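You operate a simulated robot arm through the tools that you are given. There is no shell and no other tool.

The job below is to be done with a simulated robot arm. You get a single attempt, and the scene is never put back.

JOB
Tighten bolts one, two and three in turn at the block plate's torque.
Fine: use the socket wrench marked with that torque and put it back; strip and drop nothing. Set down upright: what you pick out.
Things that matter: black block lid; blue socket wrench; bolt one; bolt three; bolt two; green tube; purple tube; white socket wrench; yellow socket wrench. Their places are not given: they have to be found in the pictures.

Only the result counts: the job must be done as asked and must still hold three seconds after the hand-in. Knocking over, shifting, dropping, spilling or breaking anything else fails it.

ROBOT AND FRAMES
A 7-joint arm with a two-finger parallel gripper, fixed in place. Base frame: the origin is at the foot of the arm, x ahead of it, y to its left, z up. Lengths are in mm, angles in degrees, forces in N, time in s.
With the tool pointing down near the work surface it reaches from about 280 to 720 mm from the base axis. Its first joint turns from -143.0 to 143.0 degrees. Payload 3 kg.
The tool frame sits at the grasp point between the pads (the TCP): z along the fingers, y along the line on which they close. The tips reach 30 mm beyond it. Largest opening 94 mm; finger width 28, thickness 10; the body of the gripper, 50 by 96 mm, starts 55 mm behind the TCP.
Orientation is told as [roll, pitch, yaw] about the base's x, y, z axes, in that order, counted from this pose: with the fingers straight down and closing along the base's y, the tool's x points along the base's -x, its y along +y and its z along -z.

CONTROLS
- The arm moves only by the tool step_arm. Its argument "series" is a list that holds one entry, the list of rows, each a list of 7 numbers: the turn, a rotation vector about the tool's x, y, z in degrees, then the shift along the tool's x, y, z in cm, then the finger opening in cm, from 0 to 9.4. In form: [[[wx, wy, wz, x, y, z, jaw], ...]]. A call has 1 to 20 rows; each row is the pose to reach, as a shift and turn from the pose commanded when the call began, along the tool's axes at that moment. A row lasts 0.2 s, in which the tool goes at most 50 mm and 8.6 degrees; a call with a longer step from one row to the next is refused whole, and so is a gripper value outside its range. A pose out of reach is approached as far as the arm can. The call stops where the force on the tool passes 40 N (or 10 N more than at its start, if that is more) or the arm is blocked; 0.2 s more then pass. The fingers move at their own pace (about 45 mm/s each) and stop on an object; they squeeze with about 35 N. The grip force told is the motor's: it shows also when the fingers shut on nothing. Time passes only in rows, and 0.2 s behind the last, so rows that repeat a pose let the fingers close. It gives the time, the measured TCP pose, the force on the tool (base axes), the opening and the grip force at its end, in the units of the frame above (readings bear some noise), with the torque about the TCP (base axes, N m) and any sound that the robot's microphone picked up.
- Cameras (640 x 400 px; columns grow to the right, rows downward): "scene" is fixed at [49.3, -499.4, 1535.5]; the picture's right is [0.61, -0.79, 0.00], its down [-0.36, -0.28, -0.89] and it looks along [0.70, 0.55, -0.46] (base axes); focal length 355 px, centre (320, 200). "wrist" rides on the gripper at [76, 14, -103] in the tool frame; the picture's right is [-0.18, 0.98, 0.00], its down [-0.75, -0.14, -0.64] and it looks along [-0.63, -0.12, 0.77] (tool axes); focal length 243 px, centre (320, 200).
- get_image(camera): a new picture of that camera. The clock stands still meanwhile.
- lift_body(by): slides the trunk up (or, below 0, down) by that many mm; the arm rides with it, the base frame stays. It gives what a move gives, with no picture.
- probe_pixels(camera, pixels): there is no depth. For up to 12 entries [column, row, z] of the newest picture of that camera ("zoom" is the newest enlarged one), the place [x, y] in the base frame at which the ray of that pixel passes the height z, good to about 2 mm. The clock stands still meanwhile.
- enlarge(camera, box): a new picture of the part [left, top, right, bottom] of that camera's present view, enlarged. The clock stands still meanwhile.
- job_done(): hands the job in; it is judged then, once.

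Leave the gripper open and the arm clear of the work at the hand-in unless told otherwise.

The tools are called after ">>>" as a command line: name --argument value ..., lists and objects as JSON in quotes. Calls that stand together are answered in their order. step_arm: Moves the arm, as the interface text tells. Its arguments: {"type":"object","properties":{"series":{"type":"array"}},"required":["series"]} The other tools are called the same way: lift_body (by) slides the trunk up or down; get_image (camera) takes a picture; probe_pixels (camera, pixels) gives the place at which the rays of pixels pass given heights; enlarge (camera, box) takes an enlarged picture of a part of a camera's view; job_done () hands the job in.

At the start:

```text
clock: 0.0
tool_pos: [543.8, 145.2, 1329.1]
tcp_rot: [-0.2, 0.0, 0.0]
ft_force: [-0.3, 1.6, 0.4]
moment: [0.0, 0.03, -0.02]
grip_width: 93.9
gripper_force: 0.2
trunk travel left (down, up): [-325.0, 65.0]
```

scene: 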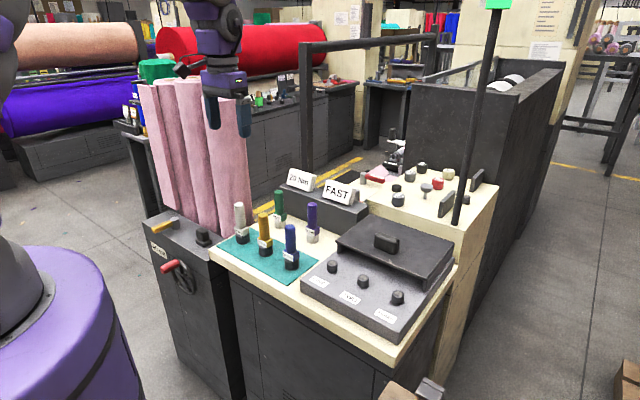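
wrist: 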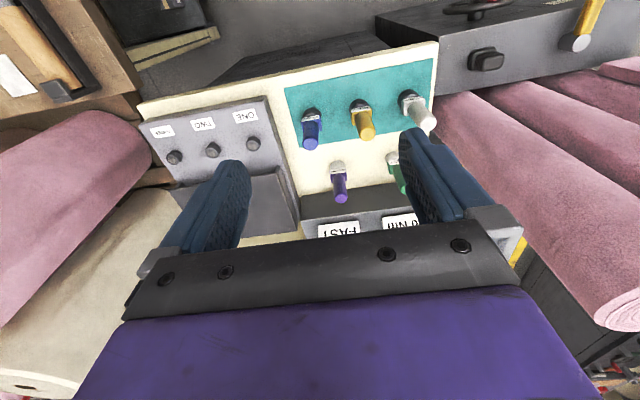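

I see a bench with three socket wrenches (white, yellow, blue) on a teal mat, two tubes (green, purple), and a block with bolts and a lid. I'll enlarge the views to read the labels first.

>>> enlarge --camera "scene" --box '[210, 160, 370, 290]'

>>> enlarge --camera "scene" --box '[290, 200, 470, 350]'

>>> enlarge --camera "wrist" --box '[130, 40, 450, 250]'

```text
3.08 times, centred on (290, 225) of scene
```

zoom: 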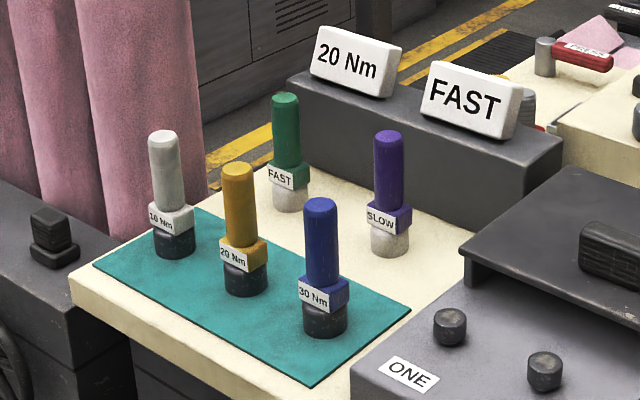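

```text
2.67 times, centred on (380, 275) of scene
```

zoom: 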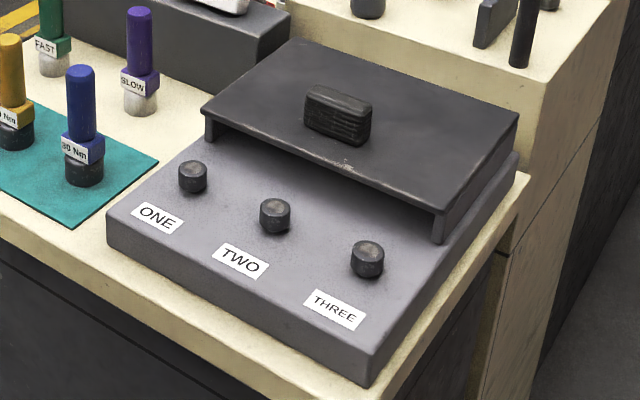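

```text
1.90 times, centred on (290, 145) of wrist
```

zoom: 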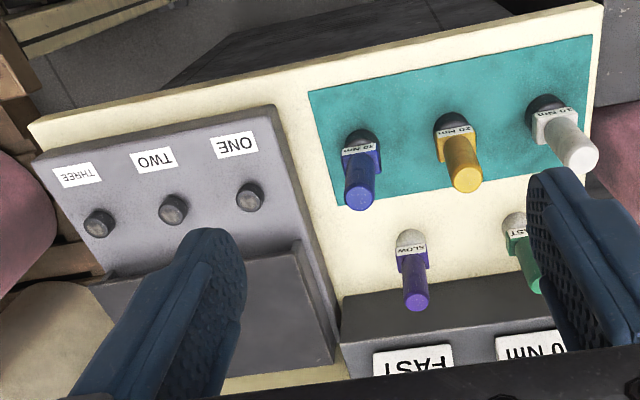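

The wrenches are marked 10 Nm (white), 20 Nm (yellow) and 30 Nm (blue), and the tubes FAST (green) and SLOW (purple). Placards "20 Nm" and "FAST" stand on a dark box behind. The block's own plate may be hidden under the lid. I'll find heights by comparing rays from both cameras for bolt one (scene ~(332,262), wrist ~(253,142)) and the mat corner.

>>> probe_pixels --camera "scene" --pixels '[[332, 262, 700], [332, 262, 800], [332, 262, 900], [332, 262, 1000], [332, 262, 1100], [286, 286, 800], [286, 286, 900], [286, 286, 1000]]'

>>> probe_pixels --camera "wrist" --pixels '[[253, 142, 700], [253, 142, 800], [253, 142, 900], [253, 142, 1000], [253, 142, 1100], [284, 87, 800], [284, 87, 900], [284, 87, 1000]]'

>>> get_image --camera "scene"

>>> get_image --camera "wrist"

```text
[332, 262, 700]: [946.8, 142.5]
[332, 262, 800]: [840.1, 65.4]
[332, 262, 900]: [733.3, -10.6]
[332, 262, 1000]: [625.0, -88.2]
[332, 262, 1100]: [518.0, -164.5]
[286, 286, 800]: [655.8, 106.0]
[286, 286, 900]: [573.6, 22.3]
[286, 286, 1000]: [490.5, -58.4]
```

```text
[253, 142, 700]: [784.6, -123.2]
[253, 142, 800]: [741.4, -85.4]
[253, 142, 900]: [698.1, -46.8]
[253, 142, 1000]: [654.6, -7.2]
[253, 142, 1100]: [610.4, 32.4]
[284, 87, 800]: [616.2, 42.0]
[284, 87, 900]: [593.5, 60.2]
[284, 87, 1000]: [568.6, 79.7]
```

```text
taken
```

scene: 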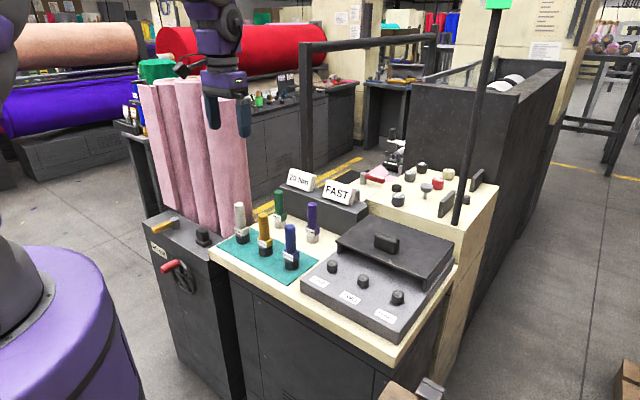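

```text
taken
```

wrist: 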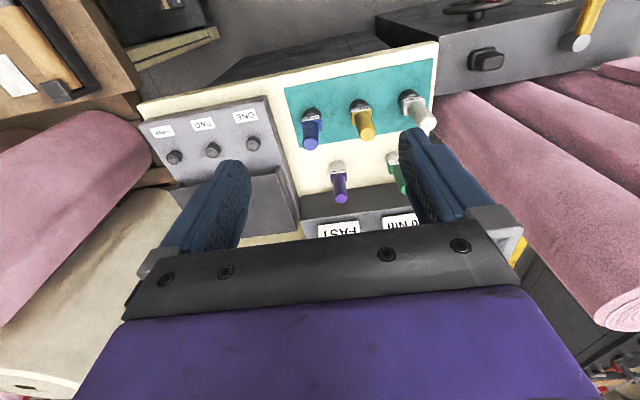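

Table top comes out near z≈863 and bolt tops near z≈940. I'll zoom in harder on each part for accurate pixel positions.

>>> enlarge --camera "scene" --box '[320, 210, 420, 272]'

>>> enlarge --camera "scene" --box '[275, 160, 375, 222]'

>>> enlarge --camera "wrist" --box '[130, 90, 310, 202]'

>>> enlarge --camera "wrist" --box '[280, 60, 440, 160]'

```text
6.40 times, centred on (370, 241) of scene
```

zoom: 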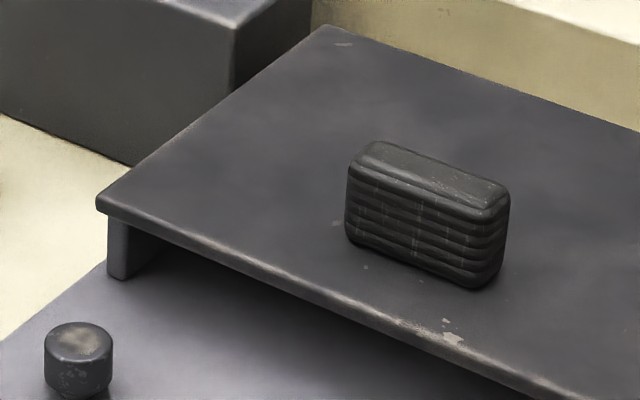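

```text
6.40 times, centred on (325, 191) of scene
```

zoom: 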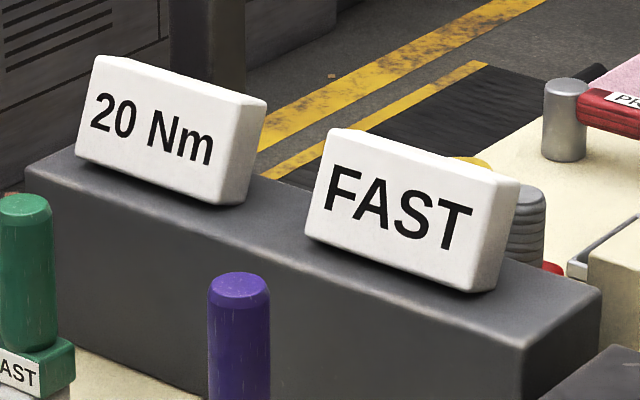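

```text
3.56 times, centred on (220, 146) of wrist
```

zoom: 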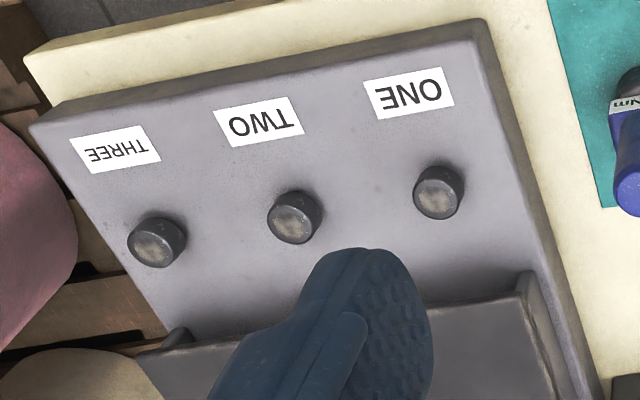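

```text
4.00 times, centred on (360, 110) of wrist
```

zoom: 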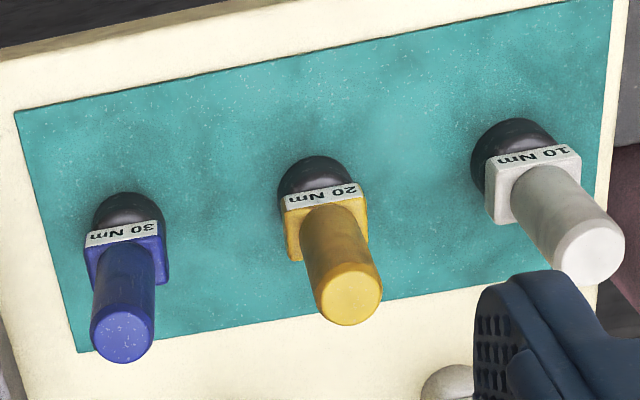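

The lid stands on side walls over the back part of the block, so a plate may be underneath. I'll probe the mat and wrench bases in the current wrist zoom at the table height.

>>> probe_pixels --camera "zoom" --pixels '[[15, 113, 863], [78, 352, 863], [597, 285, 863], [127, 215, 863], [318, 178, 863], [512, 140, 863], [122, 335, 980], [350, 295, 980], [592, 250, 980]]'

>>> enlarge --camera "scene" --box '[215, 190, 335, 290]'

```text
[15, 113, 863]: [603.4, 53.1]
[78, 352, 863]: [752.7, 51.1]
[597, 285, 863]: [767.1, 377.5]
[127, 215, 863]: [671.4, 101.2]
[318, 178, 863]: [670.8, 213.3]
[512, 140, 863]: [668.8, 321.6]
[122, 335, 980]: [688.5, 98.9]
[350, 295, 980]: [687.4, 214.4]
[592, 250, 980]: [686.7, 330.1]
```

```text
4.00 times, centred on (275, 240) of scene
```

zoom: 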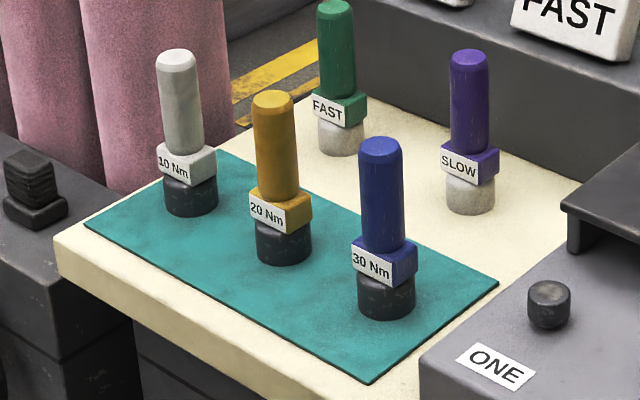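

I'll triangulate the handle tops from the scene zoom (yellow top (275,98), blue (380,145), white (176,56)) and the socket bottoms.

>>> probe_pixels --camera "zoom" --pixels '[[275, 99, 960], [275, 99, 1000], [275, 99, 1040], [380, 146, 1000], [176, 56, 1000], [284, 263, 863], [387, 318, 863], [191, 215, 863], [548, 288, 940], [548, 288, 920]]'

>>> probe_pixels --camera "wrist" --pixels '[[367.5, 133.7, 960], [367.5, 133.7, 1000], [367.5, 133.7, 1040], [310.5, 143.7, 1000], [428, 122.5, 1000], [254, 141, 920], [254, 141, 940]]'

```text
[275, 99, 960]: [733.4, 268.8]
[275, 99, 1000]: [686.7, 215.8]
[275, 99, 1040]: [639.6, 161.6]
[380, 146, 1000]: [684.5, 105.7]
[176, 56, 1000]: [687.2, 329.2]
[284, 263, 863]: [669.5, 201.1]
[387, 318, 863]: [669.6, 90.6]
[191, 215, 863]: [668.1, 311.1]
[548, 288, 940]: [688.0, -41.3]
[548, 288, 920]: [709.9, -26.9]
```

```text
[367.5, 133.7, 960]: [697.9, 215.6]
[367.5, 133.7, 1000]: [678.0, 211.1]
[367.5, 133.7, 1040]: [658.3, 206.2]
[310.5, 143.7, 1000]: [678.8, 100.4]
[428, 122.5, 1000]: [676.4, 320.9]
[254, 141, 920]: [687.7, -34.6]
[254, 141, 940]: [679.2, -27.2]
```

Yellow wrench stands near (678,210), about 143 mm tall; blue near (680,100), white near (680,320). Next I move the arm back and right so the wrist camera sees the block and lid.

>>> step_arm --series '[[[0, 0, 0, 1.3, -3.9, 1.6, 9.4], [0, 0, 0, 2.6, -7.8, 3.2, 9.4], [0, 0, 0, 3.9, -11.7, 4.8, 9.4], [0, 0, 0, 5.2, -15.6, 6.4, 9.4], [0, 0, 0, 6.4, -19.5, 7.9, 9.4]]]'

>>> get_image --camera "wrist"

>>> get_image --camera "scene"

```text
clock: 1.2
tool_pos: [479.5, -54.4, 1252.3]
tcp_rot: [0.2, 0.0, 0.1]
ft_force: [-0.3, 0.3, 0.7]
moment: [0.03, -0.04, 0.02]
grip_width: 94.0
gripper_force: 0.1
trunk travel left (down, up): [-325.0, 65.0]
```

```text
taken
```

wrist: 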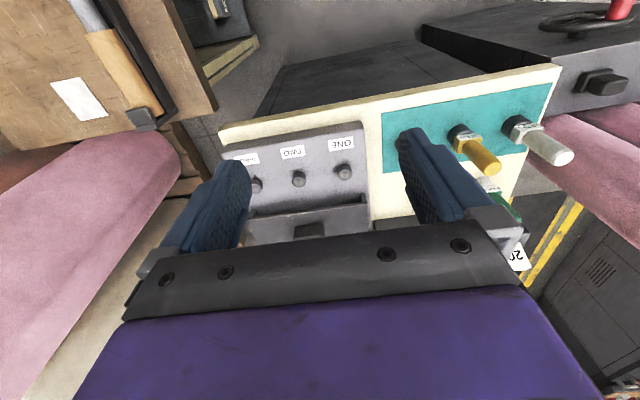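

```text
taken
```

scene: 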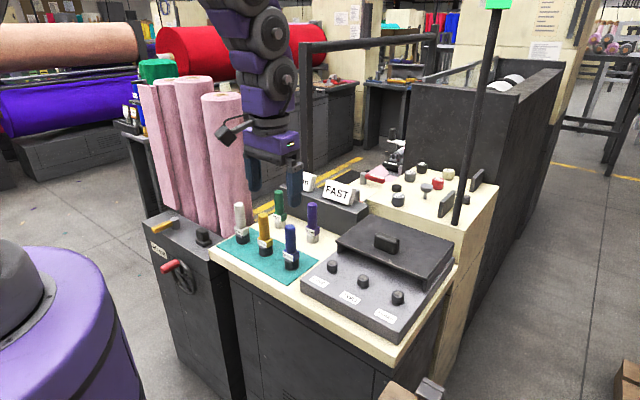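

The lid's handle shows at wrist (310,229) between the fingers. I'll enlarge that section and the scene view of the lid to triangulate.

>>> enlarge --camera "scene" --box '[290, 210, 460, 350]'

>>> enlarge --camera "wrist" --box '[215, 110, 415, 235]'

```text
2.86 times, centred on (375, 280) of scene
```

zoom: 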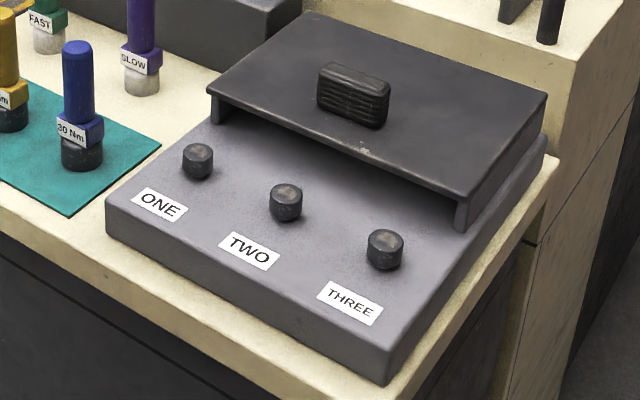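

```text
3.20 times, centred on (315, 172) of wrist
```

zoom: 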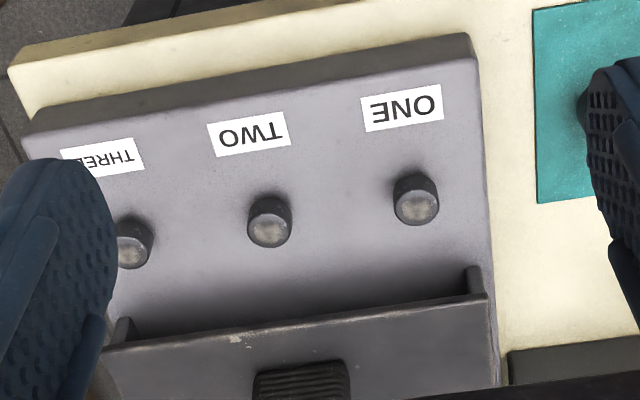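

I'll probe the bolts' tops and the lid's front corners in both views for triangulation.

>>> probe_pixels --camera "zoom" --pixels '[[417, 208, 920], [417, 208, 950], [269, 230, 920], [269, 230, 950], [132, 252, 920], [132, 252, 950], [486, 297, 960], [486, 297, 1000], [105, 348, 960], [105, 348, 1000]]'

>>> probe_pixels --camera "scene" --pixels '[[332.3, 262.2, 920], [332.3, 262.2, 950], [363.1, 276.5, 920], [363.1, 276.5, 950], [398.1, 293, 920], [398.1, 293, 950], [336.2, 242.5, 960], [336.2, 242.5, 1000], [423.7, 280, 960], [423.7, 280, 1000], [387.6, 237.3, 980], [387.6, 237.3, 1020]]'

```text
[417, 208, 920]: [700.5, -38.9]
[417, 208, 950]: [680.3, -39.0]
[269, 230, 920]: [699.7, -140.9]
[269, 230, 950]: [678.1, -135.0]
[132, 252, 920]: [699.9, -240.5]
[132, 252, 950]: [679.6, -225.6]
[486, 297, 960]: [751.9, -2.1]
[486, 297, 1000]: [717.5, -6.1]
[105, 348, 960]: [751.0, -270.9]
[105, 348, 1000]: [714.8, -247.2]
```

```text
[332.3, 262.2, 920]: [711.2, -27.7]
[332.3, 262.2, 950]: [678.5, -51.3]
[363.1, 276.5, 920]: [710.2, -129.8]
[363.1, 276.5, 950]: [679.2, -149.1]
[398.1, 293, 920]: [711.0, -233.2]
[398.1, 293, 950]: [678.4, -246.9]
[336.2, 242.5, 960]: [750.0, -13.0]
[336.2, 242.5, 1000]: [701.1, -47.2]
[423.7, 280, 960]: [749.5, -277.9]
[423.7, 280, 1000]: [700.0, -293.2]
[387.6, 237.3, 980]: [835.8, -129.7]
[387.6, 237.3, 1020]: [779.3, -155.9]
```

Bolts come out near (691,-40), (690,-139), (691,-240) with tops at z≈937; lid front edge at x≈758, top z≈953; its handle is near (816,-139). I'll peek under the lid with the wrist camera by tilting the tool forward 30° and moving to about (617,-115,1000).

>>> step_arm --series '[[[0, -4, 0, -1.9, -0.9, 3.6, 9.4], [0, -8, 0, -3.8, -1.8, 7.2, 9.4], [0, -12, 0, -5.7, -2.7, 10.8, 9.4], [0, -17, 0, -7.6, -3.6, 14.4, 9.4], [0, -21, 0, -9.6, -4.5, 18, 9.4], [0, -26, 0, -11.6, -5.3, 21.6, 9.4], [0, -30, 0, -13.7, -6.0, 25.0, 9.4]]]'

>>> get_image --camera "wrist"

>>> get_image --camera "scene"

```text
clock: 2.8
tool_pos: [618.9, -114.0, 999.8]
tcp_rot: [0.0, -30.1, 0.0]
ft_force: [0.4, 0.5, 0.6]
moment: [-0.03, 0.01, -0.02]
grip_width: 94.1
gripper_force: 0.1
trunk travel left (down, up): [-325.0, 65.0]
```

```text
taken
```

wrist: 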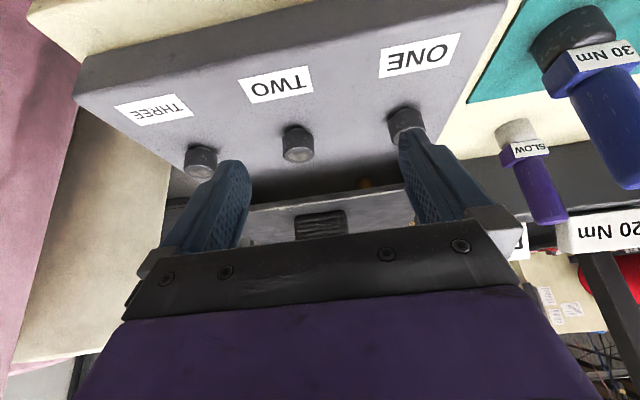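

```text
taken
```

scene: 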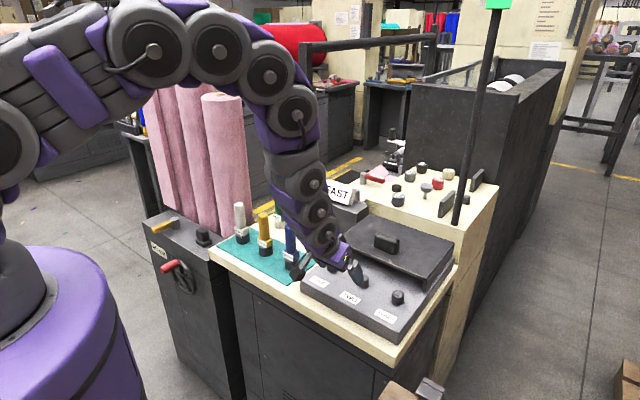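

Something orange-ish is visible under the lid at wrist (365,182). I'll enlarge it.

>>> enlarge --camera "wrist" --box '[230, 150, 420, 240]'

>>> enlarge --camera "wrist" --box '[330, 165, 400, 205]'

```text
3.37 times, centred on (325, 195) of wrist
```

zoom: 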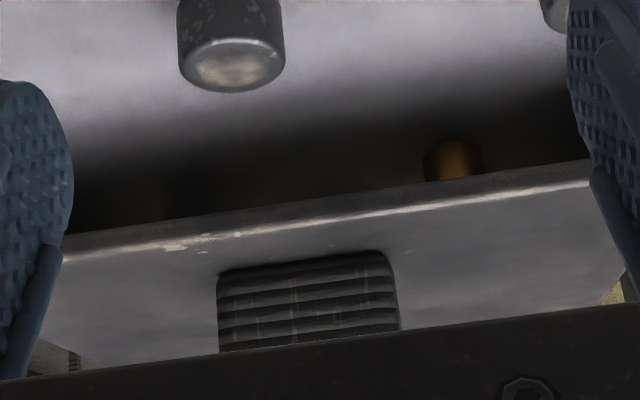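

```text
9.14 times, centred on (365, 185) of wrist
```

zoom: 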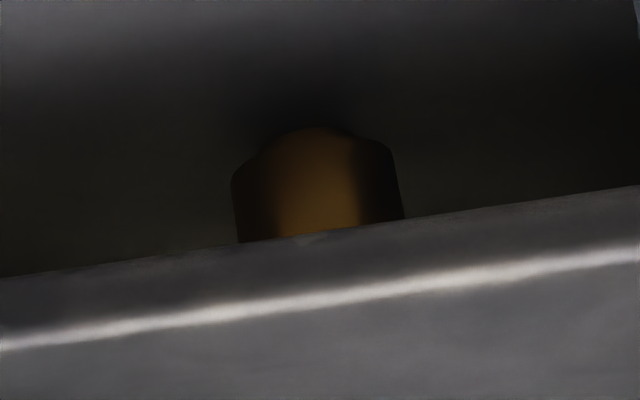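

A brass-coloured stud-like object is in shadow under the lid. I'll tilt a further 13° and drop slightly to look deeper under it.

>>> step_arm --series '[[[0, -6.5, 0, 0.5, 0, 0.5, 9.4], [0, -13, 0, 1.1, 0, 1.1, 9.4]]]'

>>> get_image --camera "wrist"

>>> enlarge --camera "wrist" --box '[230, 140, 420, 240]'

```text
clock: 3.4
tool_pos: [612.8, -112.2, 984.4]
tcp_rot: [0.2, -43.1, -0.1]
ft_force: [0.2, 0.2, -0.4]
moment: [-0.01, -0.01, -0.01]
grip_width: 94.0
gripper_force: 0.2
trunk travel left (down, up): [-325.0, 65.0]
```

```text
taken
```

wrist: 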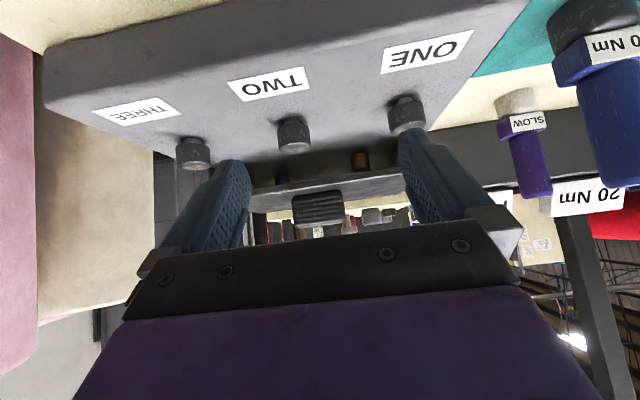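

```text
3.37 times, centred on (325, 190) of wrist
```

zoom: 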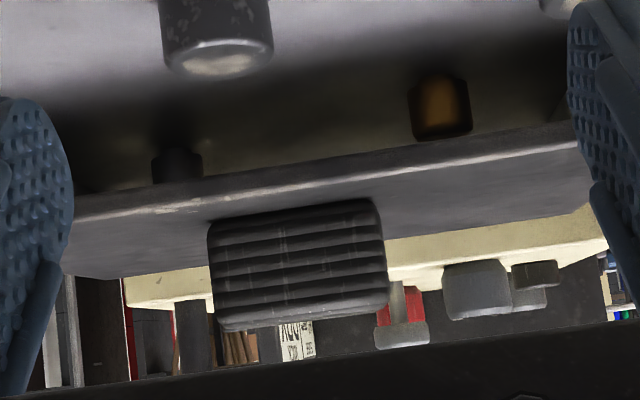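

Under the lid there are two short posts: one brass at zoom (440,105) and one dark at (178,165). I'll enlarge both further.

>>> enlarge --camera "wrist" --box '[335, 150, 395, 190]'

>>> enlarge --camera "wrist" --box '[250, 160, 310, 200]'

>>> enlarge --camera "wrist" --box '[290, 150, 360, 195]'

```text
10.00 times, centred on (365, 170) of wrist
```

zoom: 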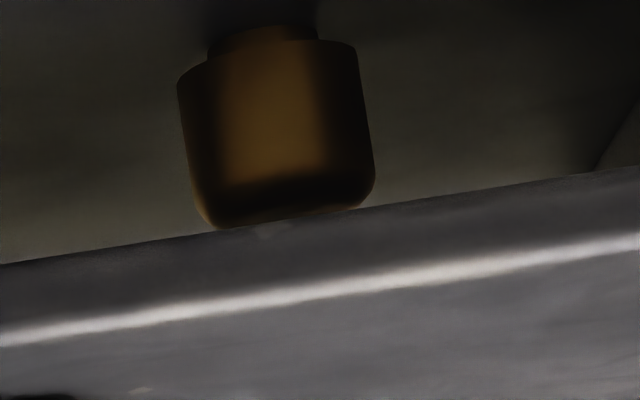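

```text
10.00 times, centred on (280, 180) of wrist
```

zoom: 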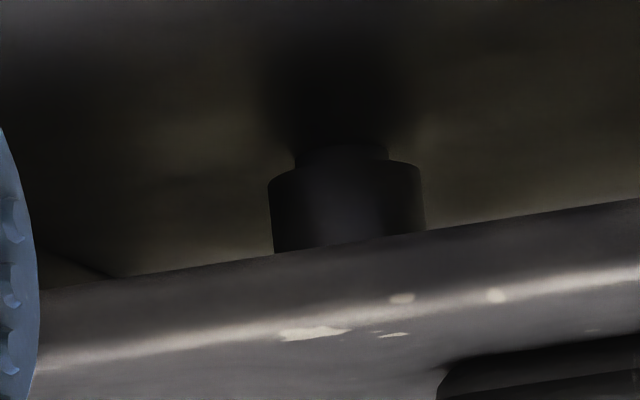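

```text
8.89 times, centred on (325, 172) of wrist
```

zoom: 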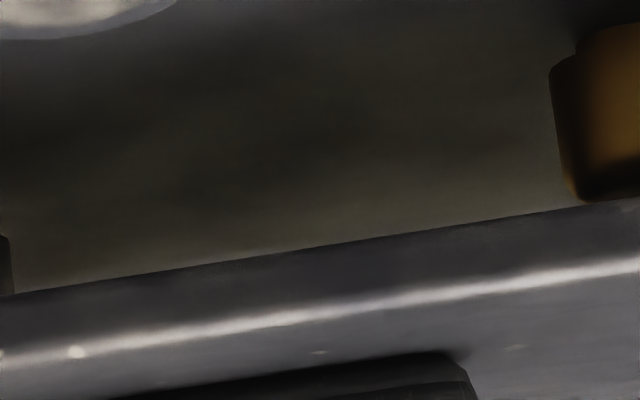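

No writing is visible yet. I'll go a bit lower with more tilt to see the whole depth below the lid.

>>> step_arm --series '[[[0, -4.5, 0, 0.7, 0, 0.7, 9.4], [0, -9, 0, 1.4, 0, 1.4, 9.4]]]'

>>> get_image --camera "wrist"

>>> enlarge --camera "wrist" --box '[230, 130, 420, 230]'

```text
clock: 4.0
tool_pos: [611.0, -112.5, 963.7]
tcp_rot: [0.1, -52.2, 0.0]
ft_force: [0.8, 0.0, 0.0]
moment: [0.0, -0.02, 0.01]
grip_width: 93.8
gripper_force: 0.1
trunk travel left (down, up): [-325.0, 65.0]
```

```text
taken
```

wrist: 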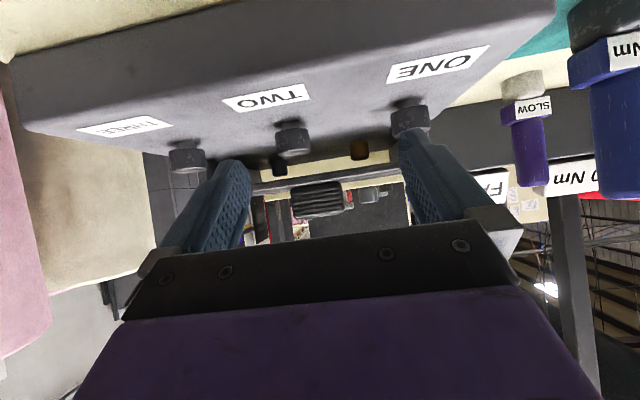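

```text
3.37 times, centred on (325, 180) of wrist
```

zoom: 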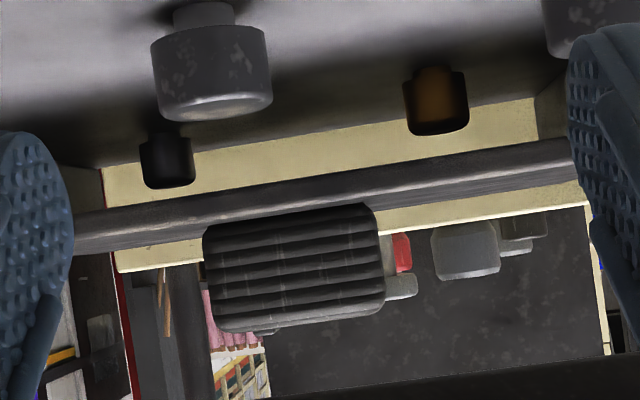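

The space under the lid is fully visible: only a brass and a black stud, no plate. I'll now check all other writing in the scene, so that no other plate is missed.

>>> enlarge --camera "scene" --box '[140, 210, 240, 290]'

>>> enlarge --camera "scene" --box '[350, 130, 510, 230]'

>>> enlarge --camera "scene" --box '[500, 0, 640, 90]'

>>> enlarge --camera "scene" --box '[290, 220, 480, 360]'

```text
5.00 times, centred on (190, 250) of scene
```

zoom: 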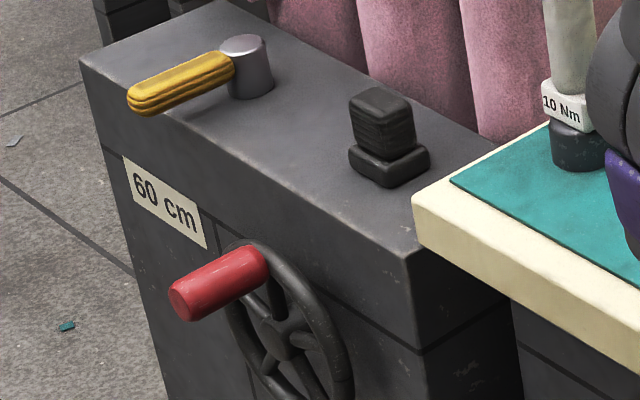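

```text
4.00 times, centred on (430, 180) of scene
```

zoom: 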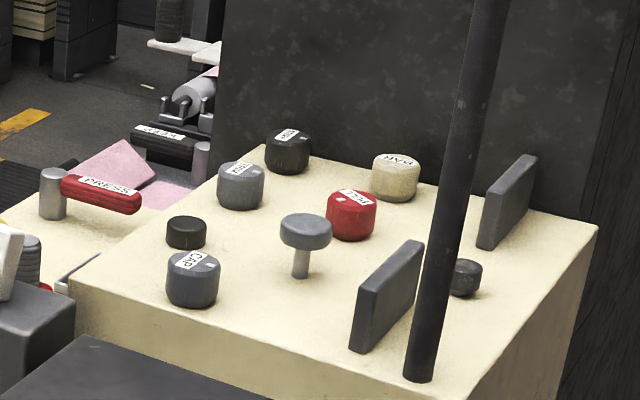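

```text
4.44 times, centred on (570, 45) of scene
```

zoom: 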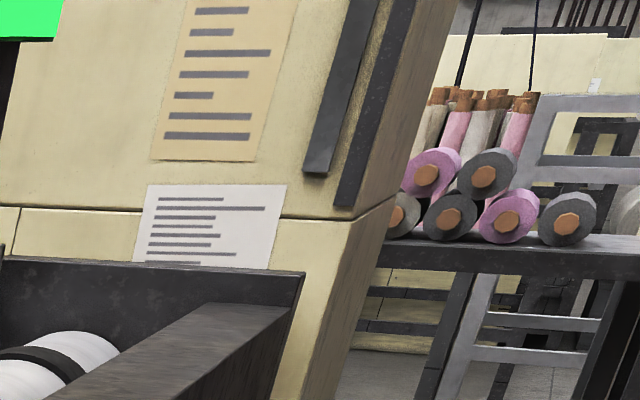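

```text
2.86 times, centred on (385, 290) of scene
```

zoom: 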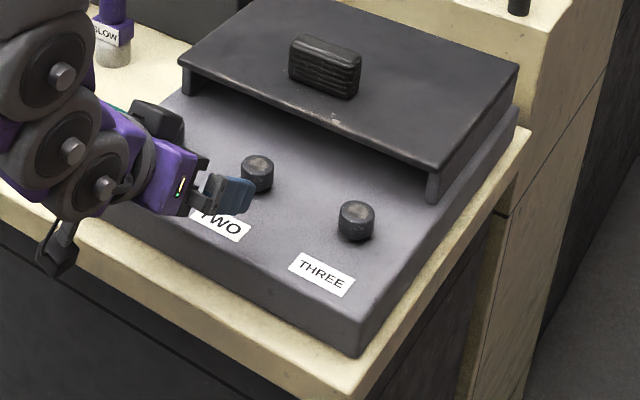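

Other plates exist per station (a "60 cm" plate on the left cabinet), and the only torque plate seen is "20 Nm". To be certain, I'll check the lid-covered parts hidden by my fingers by sliding the camera sideways.

>>> step_arm --series '[[[0, 0, 0, 0, 4, 0, 9.4], [0, 0, 0, 0, 7, 0, 9.4]]]'

>>> enlarge --camera "wrist" --box '[220, 110, 440, 230]'

>>> step_arm --series '[[[0, 0, 0, 0, -4.5, 0, 9.4], [0, 0, 0, 0, -9, 0, 9.4], [0, 0, 0, 0, -13.5, 0, 9.4], [0, 0, 0, 0, -17, 0, 9.4]]]'

>>> enlarge --camera "wrist" --box '[220, 110, 440, 230]'

```text
clock: 4.6
tool_pos: [612.1, -38.6, 967.7]
tcp_rot: [-0.3, -52.0, 0.2]
ft_force: [-0.9, -0.6, -0.6]
moment: [0.01, 0.02, 0.02]
grip_width: 94.0
gripper_force: 0.1
trunk travel left (down, up): [-325.0, 65.0]
```

```text
2.91 times, centred on (330, 170) of wrist
```

zoom: 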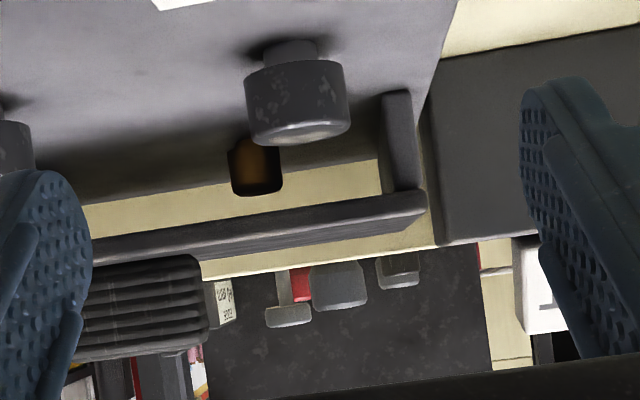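

```text
clock: 5.6
tool_pos: [610.6, -212.6, 965.2]
tcp_rot: [0.0, -51.9, -0.1]
ft_force: [1.2, -0.1, -0.7]
moment: [-0.02, 0.0, -0.05]
grip_width: 94.3
gripper_force: 0.0
trunk travel left (down, up): [-325.0, 65.0]
```

```text
2.91 times, centred on (330, 170) of wrist
```

zoom: 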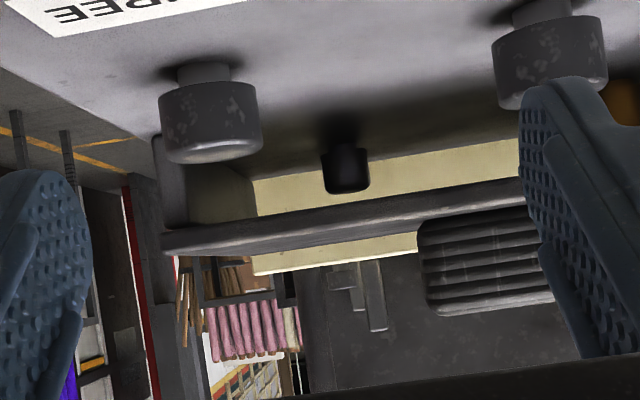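

Nothing else is under the lid, so the plate's torque is 20 Nm and the yellow wrench is the right one. I'll back up, straighten the tool and go to about (560,210,1120) to view the yellow wrench.

>>> step_arm --series '[[[0, 0, 0, -2.93, 0, -3.56, 9.4], [0, 7, 0, -5.86, 0, -7.12, 9.4], [0, 15, 0, -8.39, 2.0, -10.37, 9.4], [0, 23, 0, -9.75, 6.0, -12.7, 9.4], [0, 31, 0, -9.13, 10.5, -13.49, 9.4], [0, 39, 0, -9.13, 15.0, -13.49, 9.4], [0, 46, 0, -9.13, 19.5, -13.49, 9.4], [0, 52, 0, -9.13, 24.0, -13.49, 9.4], [0, 52, 0, -9.13, 28.5, -13.49, 9.4], [0, 52, 0, -9.13, 33.0, -13.49, 9.4], [0, 52, 0, -9.13, 37.5, -13.49, 9.4], [0, 52, 0, -9.13, 42.0, -13.49, 9.4]]]'

>>> get_image --camera "wrist"

>>> get_image --camera "scene"

```text
clock: 8.2
tool_pos: [562.3, 212.0, 1121.4]
tcp_rot: [-0.2, 0.0, 0.0]
ft_force: [0.1, -0.3, 0.0]
moment: [-0.03, -0.02, 0.0]
grip_width: 94.0
gripper_force: 0.1
trunk travel left (down, up): [-325.0, 65.0]
```

```text
taken
```

wrist: 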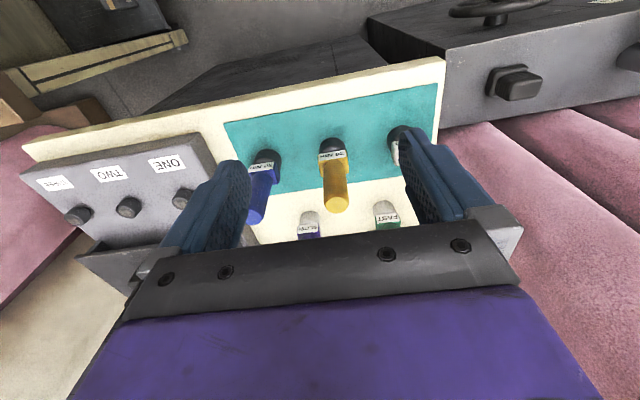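

```text
taken
```

scene: 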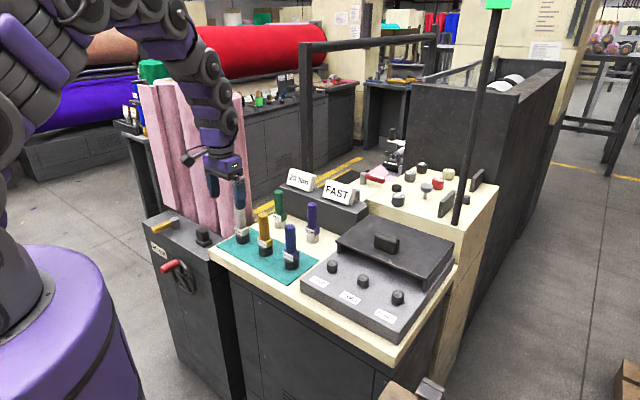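

Now I'll enlarge the yellow wrench in both views for a careful position and size estimate.

>>> enlarge --camera "scene" --box '[235, 200, 295, 270]'

>>> enlarge --camera "wrist" --box '[285, 130, 385, 220]'

```text
5.71 times, centred on (265, 235) of scene
```

zoom: 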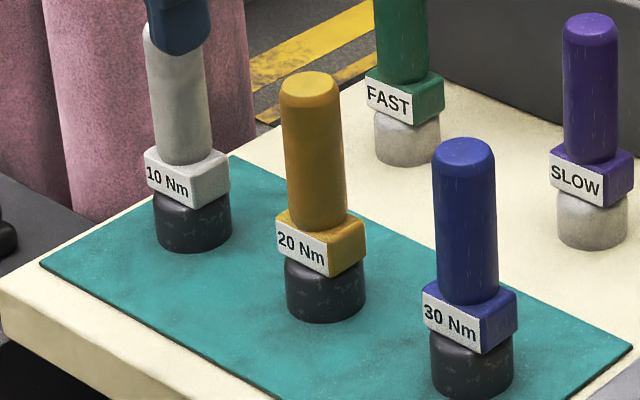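

```text
4.44 times, centred on (335, 175) of wrist
```

zoom: 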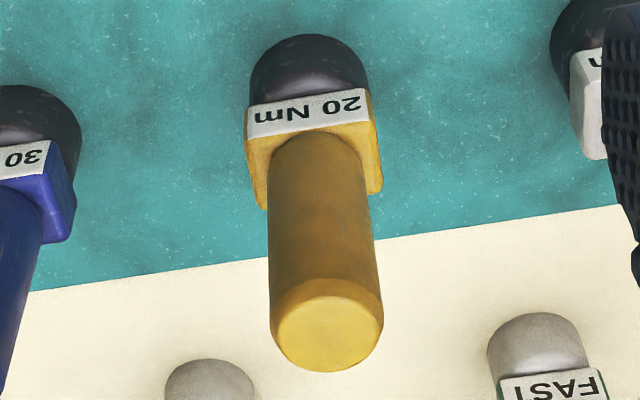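

I'll probe the yellow handle's top (wrist zoom (330,333), scene (263.3,215.8)), and socket bottom edge (scene (266.2,256.3)).

>>> probe_pixels --camera "zoom" --pixels '[[330, 333, 1000], [330, 333, 1010], [277, 333, 1005], [382, 318, 1005], [308, 36, 863], [250, 95, 880], [370, 80, 880], [246, 140, 905], [375, 120, 905]]'

>>> probe_pixels --camera "scene" --pixels '[[263.25, 215.75, 1000], [263.25, 215.75, 1010], [258.2, 217, 1005], [268.7, 217, 1005], [266.2, 256.3, 863], [266.2, 253.9, 863], [259, 247, 880], [272.9, 250, 880]]'

```text
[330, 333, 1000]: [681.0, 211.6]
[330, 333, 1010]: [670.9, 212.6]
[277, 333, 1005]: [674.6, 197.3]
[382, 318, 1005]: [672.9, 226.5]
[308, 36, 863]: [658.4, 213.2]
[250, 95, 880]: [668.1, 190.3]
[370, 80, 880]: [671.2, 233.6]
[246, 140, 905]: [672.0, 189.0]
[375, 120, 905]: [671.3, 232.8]
```

```text
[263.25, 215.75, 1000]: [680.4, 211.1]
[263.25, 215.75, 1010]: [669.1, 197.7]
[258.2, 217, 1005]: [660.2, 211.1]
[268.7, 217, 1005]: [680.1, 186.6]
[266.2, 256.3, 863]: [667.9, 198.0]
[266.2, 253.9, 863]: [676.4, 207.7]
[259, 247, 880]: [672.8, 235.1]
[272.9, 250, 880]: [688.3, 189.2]
```

The yellow wrench: centre (680.5,211), top z≈1000, handle ≈30 mm thick, collar ≈44 mm square at z≈892–917. The palm clearance (55 mm) means I must grip the handle with TCP around z≈955. I'll move to hover above it at z≈1066.

>>> step_arm --series '[[[0, 0, 0, -4, 0, 1.5, 9.4], [0, 0, 0, -8, -0.05, 3.5, 9.4], [0, 0, 0, -11.8, -0.07, 5.5, 9.4], [0, 0, 0, -11.8, -0.07, 5.5, 9.4]]]'

>>> get_image --camera "wrist"

>>> get_image --camera "scene"

```text
clock: 9.2
tool_pos: [679.3, 210.2, 1067.5]
tcp_rot: [-0.1, -0.1, 0.0]
ft_force: [0.5, 0.2, 0.1]
moment: [0.0, -0.02, 0.02]
grip_width: 94.0
gripper_force: 0.1
trunk travel left (down, up): [-325.0, 65.0]
```

```text
taken
```

wrist: 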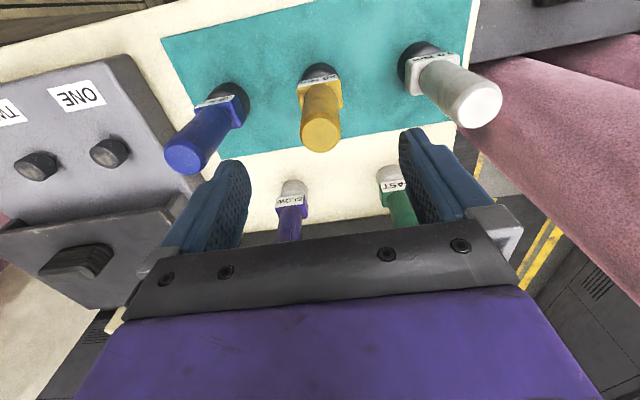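

```text
taken
```

scene: 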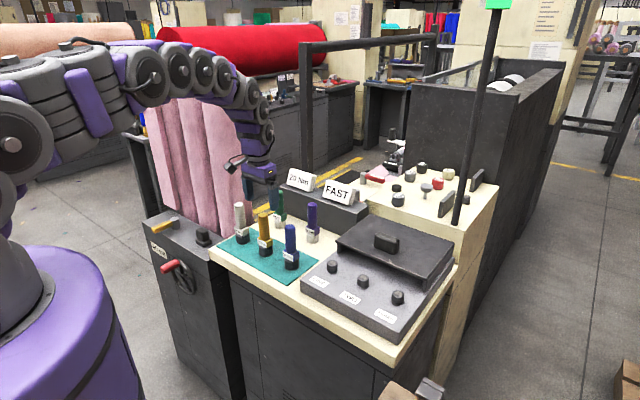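

Reached. I'll recheck the wrench's position from this nearer view: top centre near wrist (321,135).

>>> enlarge --camera "wrist" --box '[280, 55, 370, 160]'

>>> probe_pixels --camera "wrist" --pixels '[[321, 135, 1000], [321, 135, 995], [300, 135, 1000], [341, 133, 1000], [290, 210, 950]]'

```text
3.81 times, centred on (325, 108) of wrist
```

zoom: 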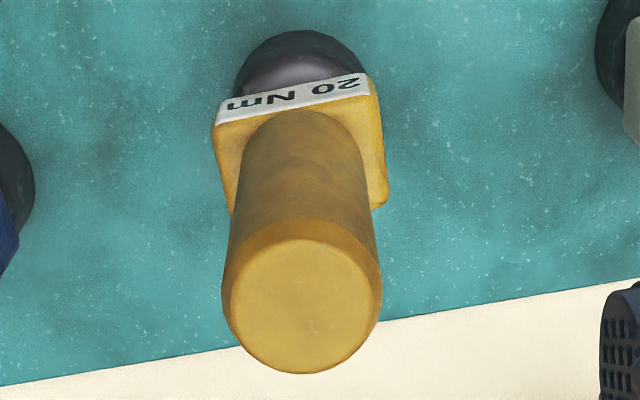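

```text
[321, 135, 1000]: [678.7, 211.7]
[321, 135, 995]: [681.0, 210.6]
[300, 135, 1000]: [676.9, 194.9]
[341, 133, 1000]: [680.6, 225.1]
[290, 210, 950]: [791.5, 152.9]
```

The TCP is within 1 mm of the wrench axis. Before gripping, I'll test in free air how far the wrist can turn clockwise (tool +z), up to 102°.

>>> step_arm --series '[[[0, 0, 8.5, 0, 0, 0, 9.4], [0, 0, 17, 0, 0, 0, 9.4], [0, 0, 25.5, 0, 0, 0, 9.4], [0, 0, 34, 0, 0, 0, 9.4], [0, 0, 42.5, 0, 0, 0, 9.4], [0, 0, 51, 0, 0, 0, 9.4], [0, 0, 59.5, 0, 0, 0, 9.4], [0, 0, 68, 0, 0, 0, 9.4], [0, 0, 76.5, 0, 0, 0, 9.4], [0, 0, 85, 0, 0, 0, 9.4], [0, 0, 93.5, 0, 0, 0, 9.4], [0, 0, 102, 0, 0, 0, 9.4]]]'

```text
clock: 11.8
tool_pos: [680.0, 207.8, 1065.9]
tcp_rot: [0.1, 0.1, -102.2]
ft_force: [-0.2, -0.3, 0.4]
moment: [0.03, 0.04, -0.02]
grip_width: 94.0
gripper_force: 0.1
trunk travel left (down, up): [-325.0, 65.0]
```

Clockwise 102° works. I'll test a further 68°.

>>> step_arm --series '[[[0, 0, 8.5, 0, 0, 0, 9.4], [0, 0, 17, 0, 0, 0, 9.4], [0, 0, 25.5, 0, 0, 0, 9.4], [0, 0, 34, 0, 0, 0, 9.4], [0, 0, 42.5, 0, 0, 0, 9.4], [0, 0, 51, 0, 0, 0, 9.4], [0, 0, 59.5, 0, 0, 0, 9.4], [0, 0, 68, 0, 0, 0, 9.4]]]'

```text
clock: 13.6
tool_pos: [678.1, 209.0, 1067.1]
tcp_rot: [0.1, 0.0, -167.3]
ft_force: [-0.4, 0.4, 0.2]
moment: [-0.04, 0.01, 0.0]
grip_width: 94.0
gripper_force: 0.0
out of reach, approached as far as the arm can: row 8
trunk travel left (down, up): [-325.0, 65.0]
```

The limit is near -167°. I'll rotate back to 0 in one call of 20 rows.

>>> step_arm --series '[[[0, 0, -8.4, 0, 0, 0, 9.4], [0, 0, -16.8, 0, 0, 0, 9.4], [0, 0, -25.2, 0, 0, 0, 9.4], [0, 0, -33.6, 0, 0, 0, 9.4], [0, 0, -42, 0, 0, 0, 9.4], [0, 0, -50.4, 0, 0, 0, 9.4], [0, 0, -58.8, 0, 0, 0, 9.4], [0, 0, -67.2, 0, 0, 0, 9.4], [0, 0, -75.6, 0, 0, 0, 9.4], [0, 0, -84, 0, 0, 0, 9.4], [0, 0, -92.4, 0, 0, 0, 9.4], [0, 0, -100.8, 0, 0, 0, 9.4], [0, 0, -109.2, 0, 0, 0, 9.4], [0, 0, -117.6, 0, 0, 0, 9.4], [0, 0, -126, 0, 0, 0, 9.4], [0, 0, -134.4, 0, 0, 0, 9.4], [0, 0, -142.8, 0, 0, 0, 9.4], [0, 0, -151.2, 0, 0, 0, 9.4], [0, 0, -159.6, 0, 0, 0, 9.4], [0, 0, -167.3, 0, 0, 0, 9.4]]]'

```text
clock: 17.8
tool_pos: [678.7, 208.2, 1066.0]
tcp_rot: [-0.2, 0.0, 0.4]
ft_force: [-0.9, -0.1, -1.1]
moment: [0.01, -0.02, -0.02]
grip_width: 94.0
gripper_force: 0.1
trunk travel left (down, up): [-325.0, 65.0]
```

Back at yaw ~0. Now a test counter-clockwise by 85°.

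>>> step_arm --series '[[[0, 0, -8.5, 0, 0, 0, 9.4], [0, 0, -17, 0, 0, 0, 9.4], [0, 0, -25.5, 0, 0, 0, 9.4], [0, 0, -34, 0, 0, 0, 9.4], [0, 0, -42.5, 0, 0, 0, 9.4], [0, 0, -51, 0, 0, 0, 9.4], [0, 0, -59.5, 0, 0, 0, 9.4], [0, 0, -68, 0, 0, 0, 9.4], [0, 0, -76.5, 0, 0, 0, 9.4], [0, 0, -85, 0, 0, 0, 9.4]]]'

```text
clock: 20.0
tool_pos: [679.9, 208.2, 1066.3]
tcp_rot: [0.0, 0.0, 85.4]
ft_force: [0.5, -0.3, -0.2]
moment: [-0.01, 0.01, -0.01]
grip_width: 94.1
gripper_force: 0.1
trunk travel left (down, up): [-325.0, 65.0]
```

Both directions are fine (+85° to -167°). I return to yaw 0 and centre over the wrench, opening the fingers to 8 cm.

>>> step_arm --series '[[[0, 0, 8.5, 0, 0, 0, 9.4], [0, 0, 17, 0, 0, 0, 9.4], [0, 0, 25.5, 0, 0, 0, 9.4], [0, 0, 34, 0, 0, 0, 9.4], [0, 0, 42.5, 0, 0, 0, 9.4], [0, 0, 51, 0, 0, 0, 9.4], [0, 0, 59.5, 0, 0, 0, 9.4], [0, 0, 68, 0, 0, 0, 9.4], [0, 0, 76.5, 0, 0, 0, 9.4], [0, 0, 85.3, 0, 0, 0, 9.4], [0, 0, 85.3, 0, 0, 0, 9.4], [0, 0, 85.3, 0, 0, 0, 9.4]]]'

>>> enlarge --camera "wrist" --box '[270, 55, 370, 160]'

```text
refused: row 10 steps farther than a row can; nothing moved
```

```text
3.81 times, centred on (320, 108) of wrist
```

zoom: 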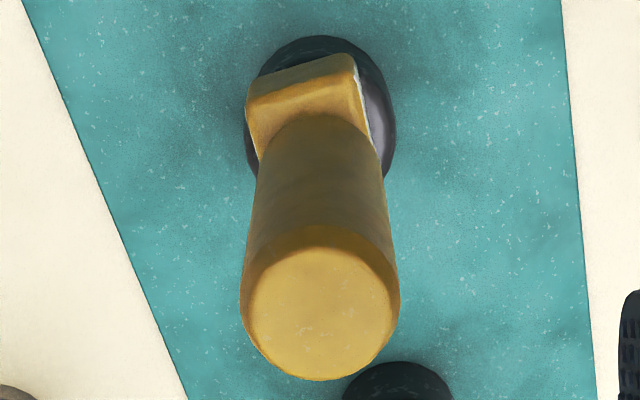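

The last rotation step was too long, so nothing moved. I repeat it with an extra row, to return to yaw 0.

>>> step_arm --series '[[[0, 0, 8.5, 0, 0, 0, 9.4], [0, 0, 17, 0, 0, 0, 9.4], [0, 0, 25.5, 0, 0, 0, 9.4], [0, 0, 34, 0, 0, 0, 9.4], [0, 0, 42.5, 0, 0, 0, 9.4], [0, 0, 51, 0, 0, 0, 9.4], [0, 0, 59.5, 0, 0, 0, 9.4], [0, 0, 68, 0, 0, 0, 9.4], [0, 0, 76.5, 0, 0, 0, 9.4], [0, 0, 84, 0, 0, 0, 9.4], [0, 0, 85.2, 0, 0, 0, 9.4], [0, 0, 85.2, 0, 0, 0, 9.4]]]'

>>> enlarge --camera "wrist" --box '[270, 55, 370, 160]'

```text
clock: 22.6
tool_pos: [678.9, 207.2, 1066.5]
tcp_rot: [0.0, 0.0, -0.1]
ft_force: [0.4, -0.2, 0.5]
moment: [-0.01, -0.02, -0.03]
grip_width: 94.1
gripper_force: 0.0
trunk travel left (down, up): [-325.0, 65.0]
```

```text
3.81 times, centred on (320, 108) of wrist
```

zoom: 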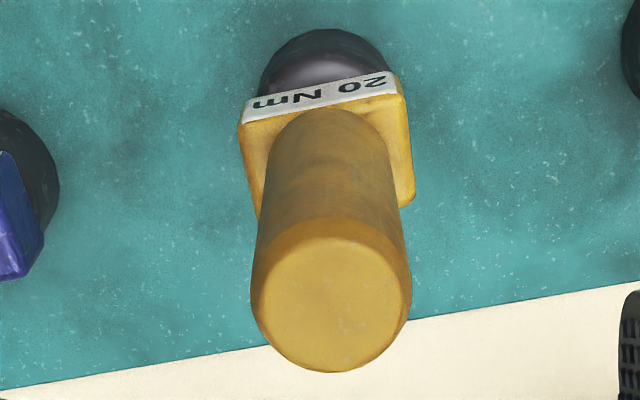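

Yaw is back at 0, with TCP y about 208. I'll probe the wrench top again from here (zoom (331,296)).

>>> probe_pixels --camera "zoom" --pixels '[[331, 297, 1000], [250, 290, 1000], [411, 285, 1000], [331, 373, 997], [320, 30, 863]]'

```text
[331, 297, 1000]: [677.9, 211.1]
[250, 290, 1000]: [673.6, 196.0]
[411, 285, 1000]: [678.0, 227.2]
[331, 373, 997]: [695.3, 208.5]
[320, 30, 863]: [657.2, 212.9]
```

The wrench centre is (679,211.3). I shift +3 mm in y and descend to z≈958, fingers open.

>>> step_arm --series '[[[0, 0, 0, 0, 0.3, 0, 9.4], [0, 0, 0, 0, 0.3, 3, 9.4], [0, 0, 0, 0, 0.3, 6, 9.4], [0, 0, 0, 0, 0.3, 8.5, 9.4], [0, 0, 0, 0, 0.3, 10.8, 9.4], [0, 0, 0, 0, 0.3, 10.8, 9.4]]]'

>>> get_image --camera "wrist"

>>> enlarge --camera "scene" --box '[215, 170, 335, 270]'

```text
clock: 24.0
tool_pos: [678.0, 210.3, 959.7]
tcp_rot: [0.1, -0.1, 0.0]
ft_force: [-0.3, -0.5, -0.1]
moment: [-0.01, 0.02, 0.01]
grip_width: 93.9
gripper_force: 0.1
trunk travel left (down, up): [-325.0, 65.0]
```

```text
taken
```

wrist: 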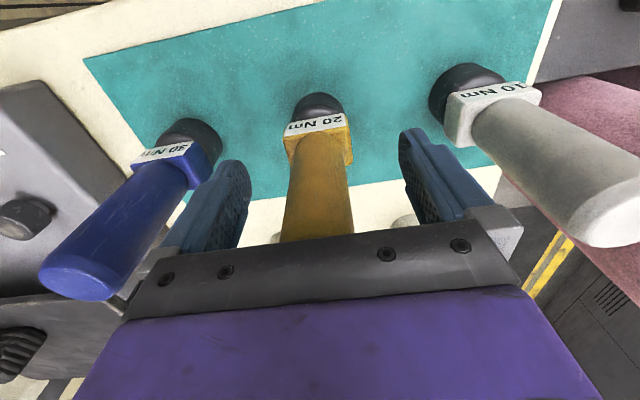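

```text
4.00 times, centred on (275, 220) of scene
```

zoom: 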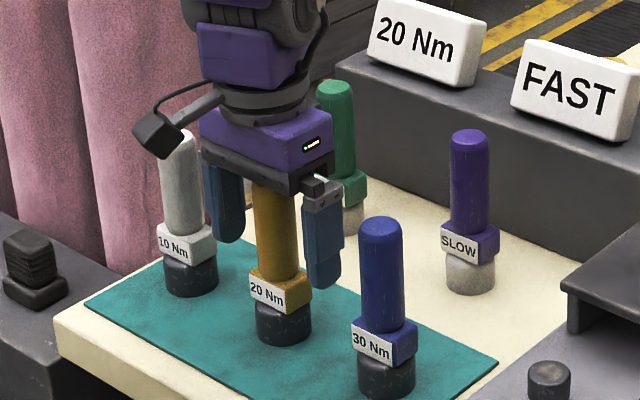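

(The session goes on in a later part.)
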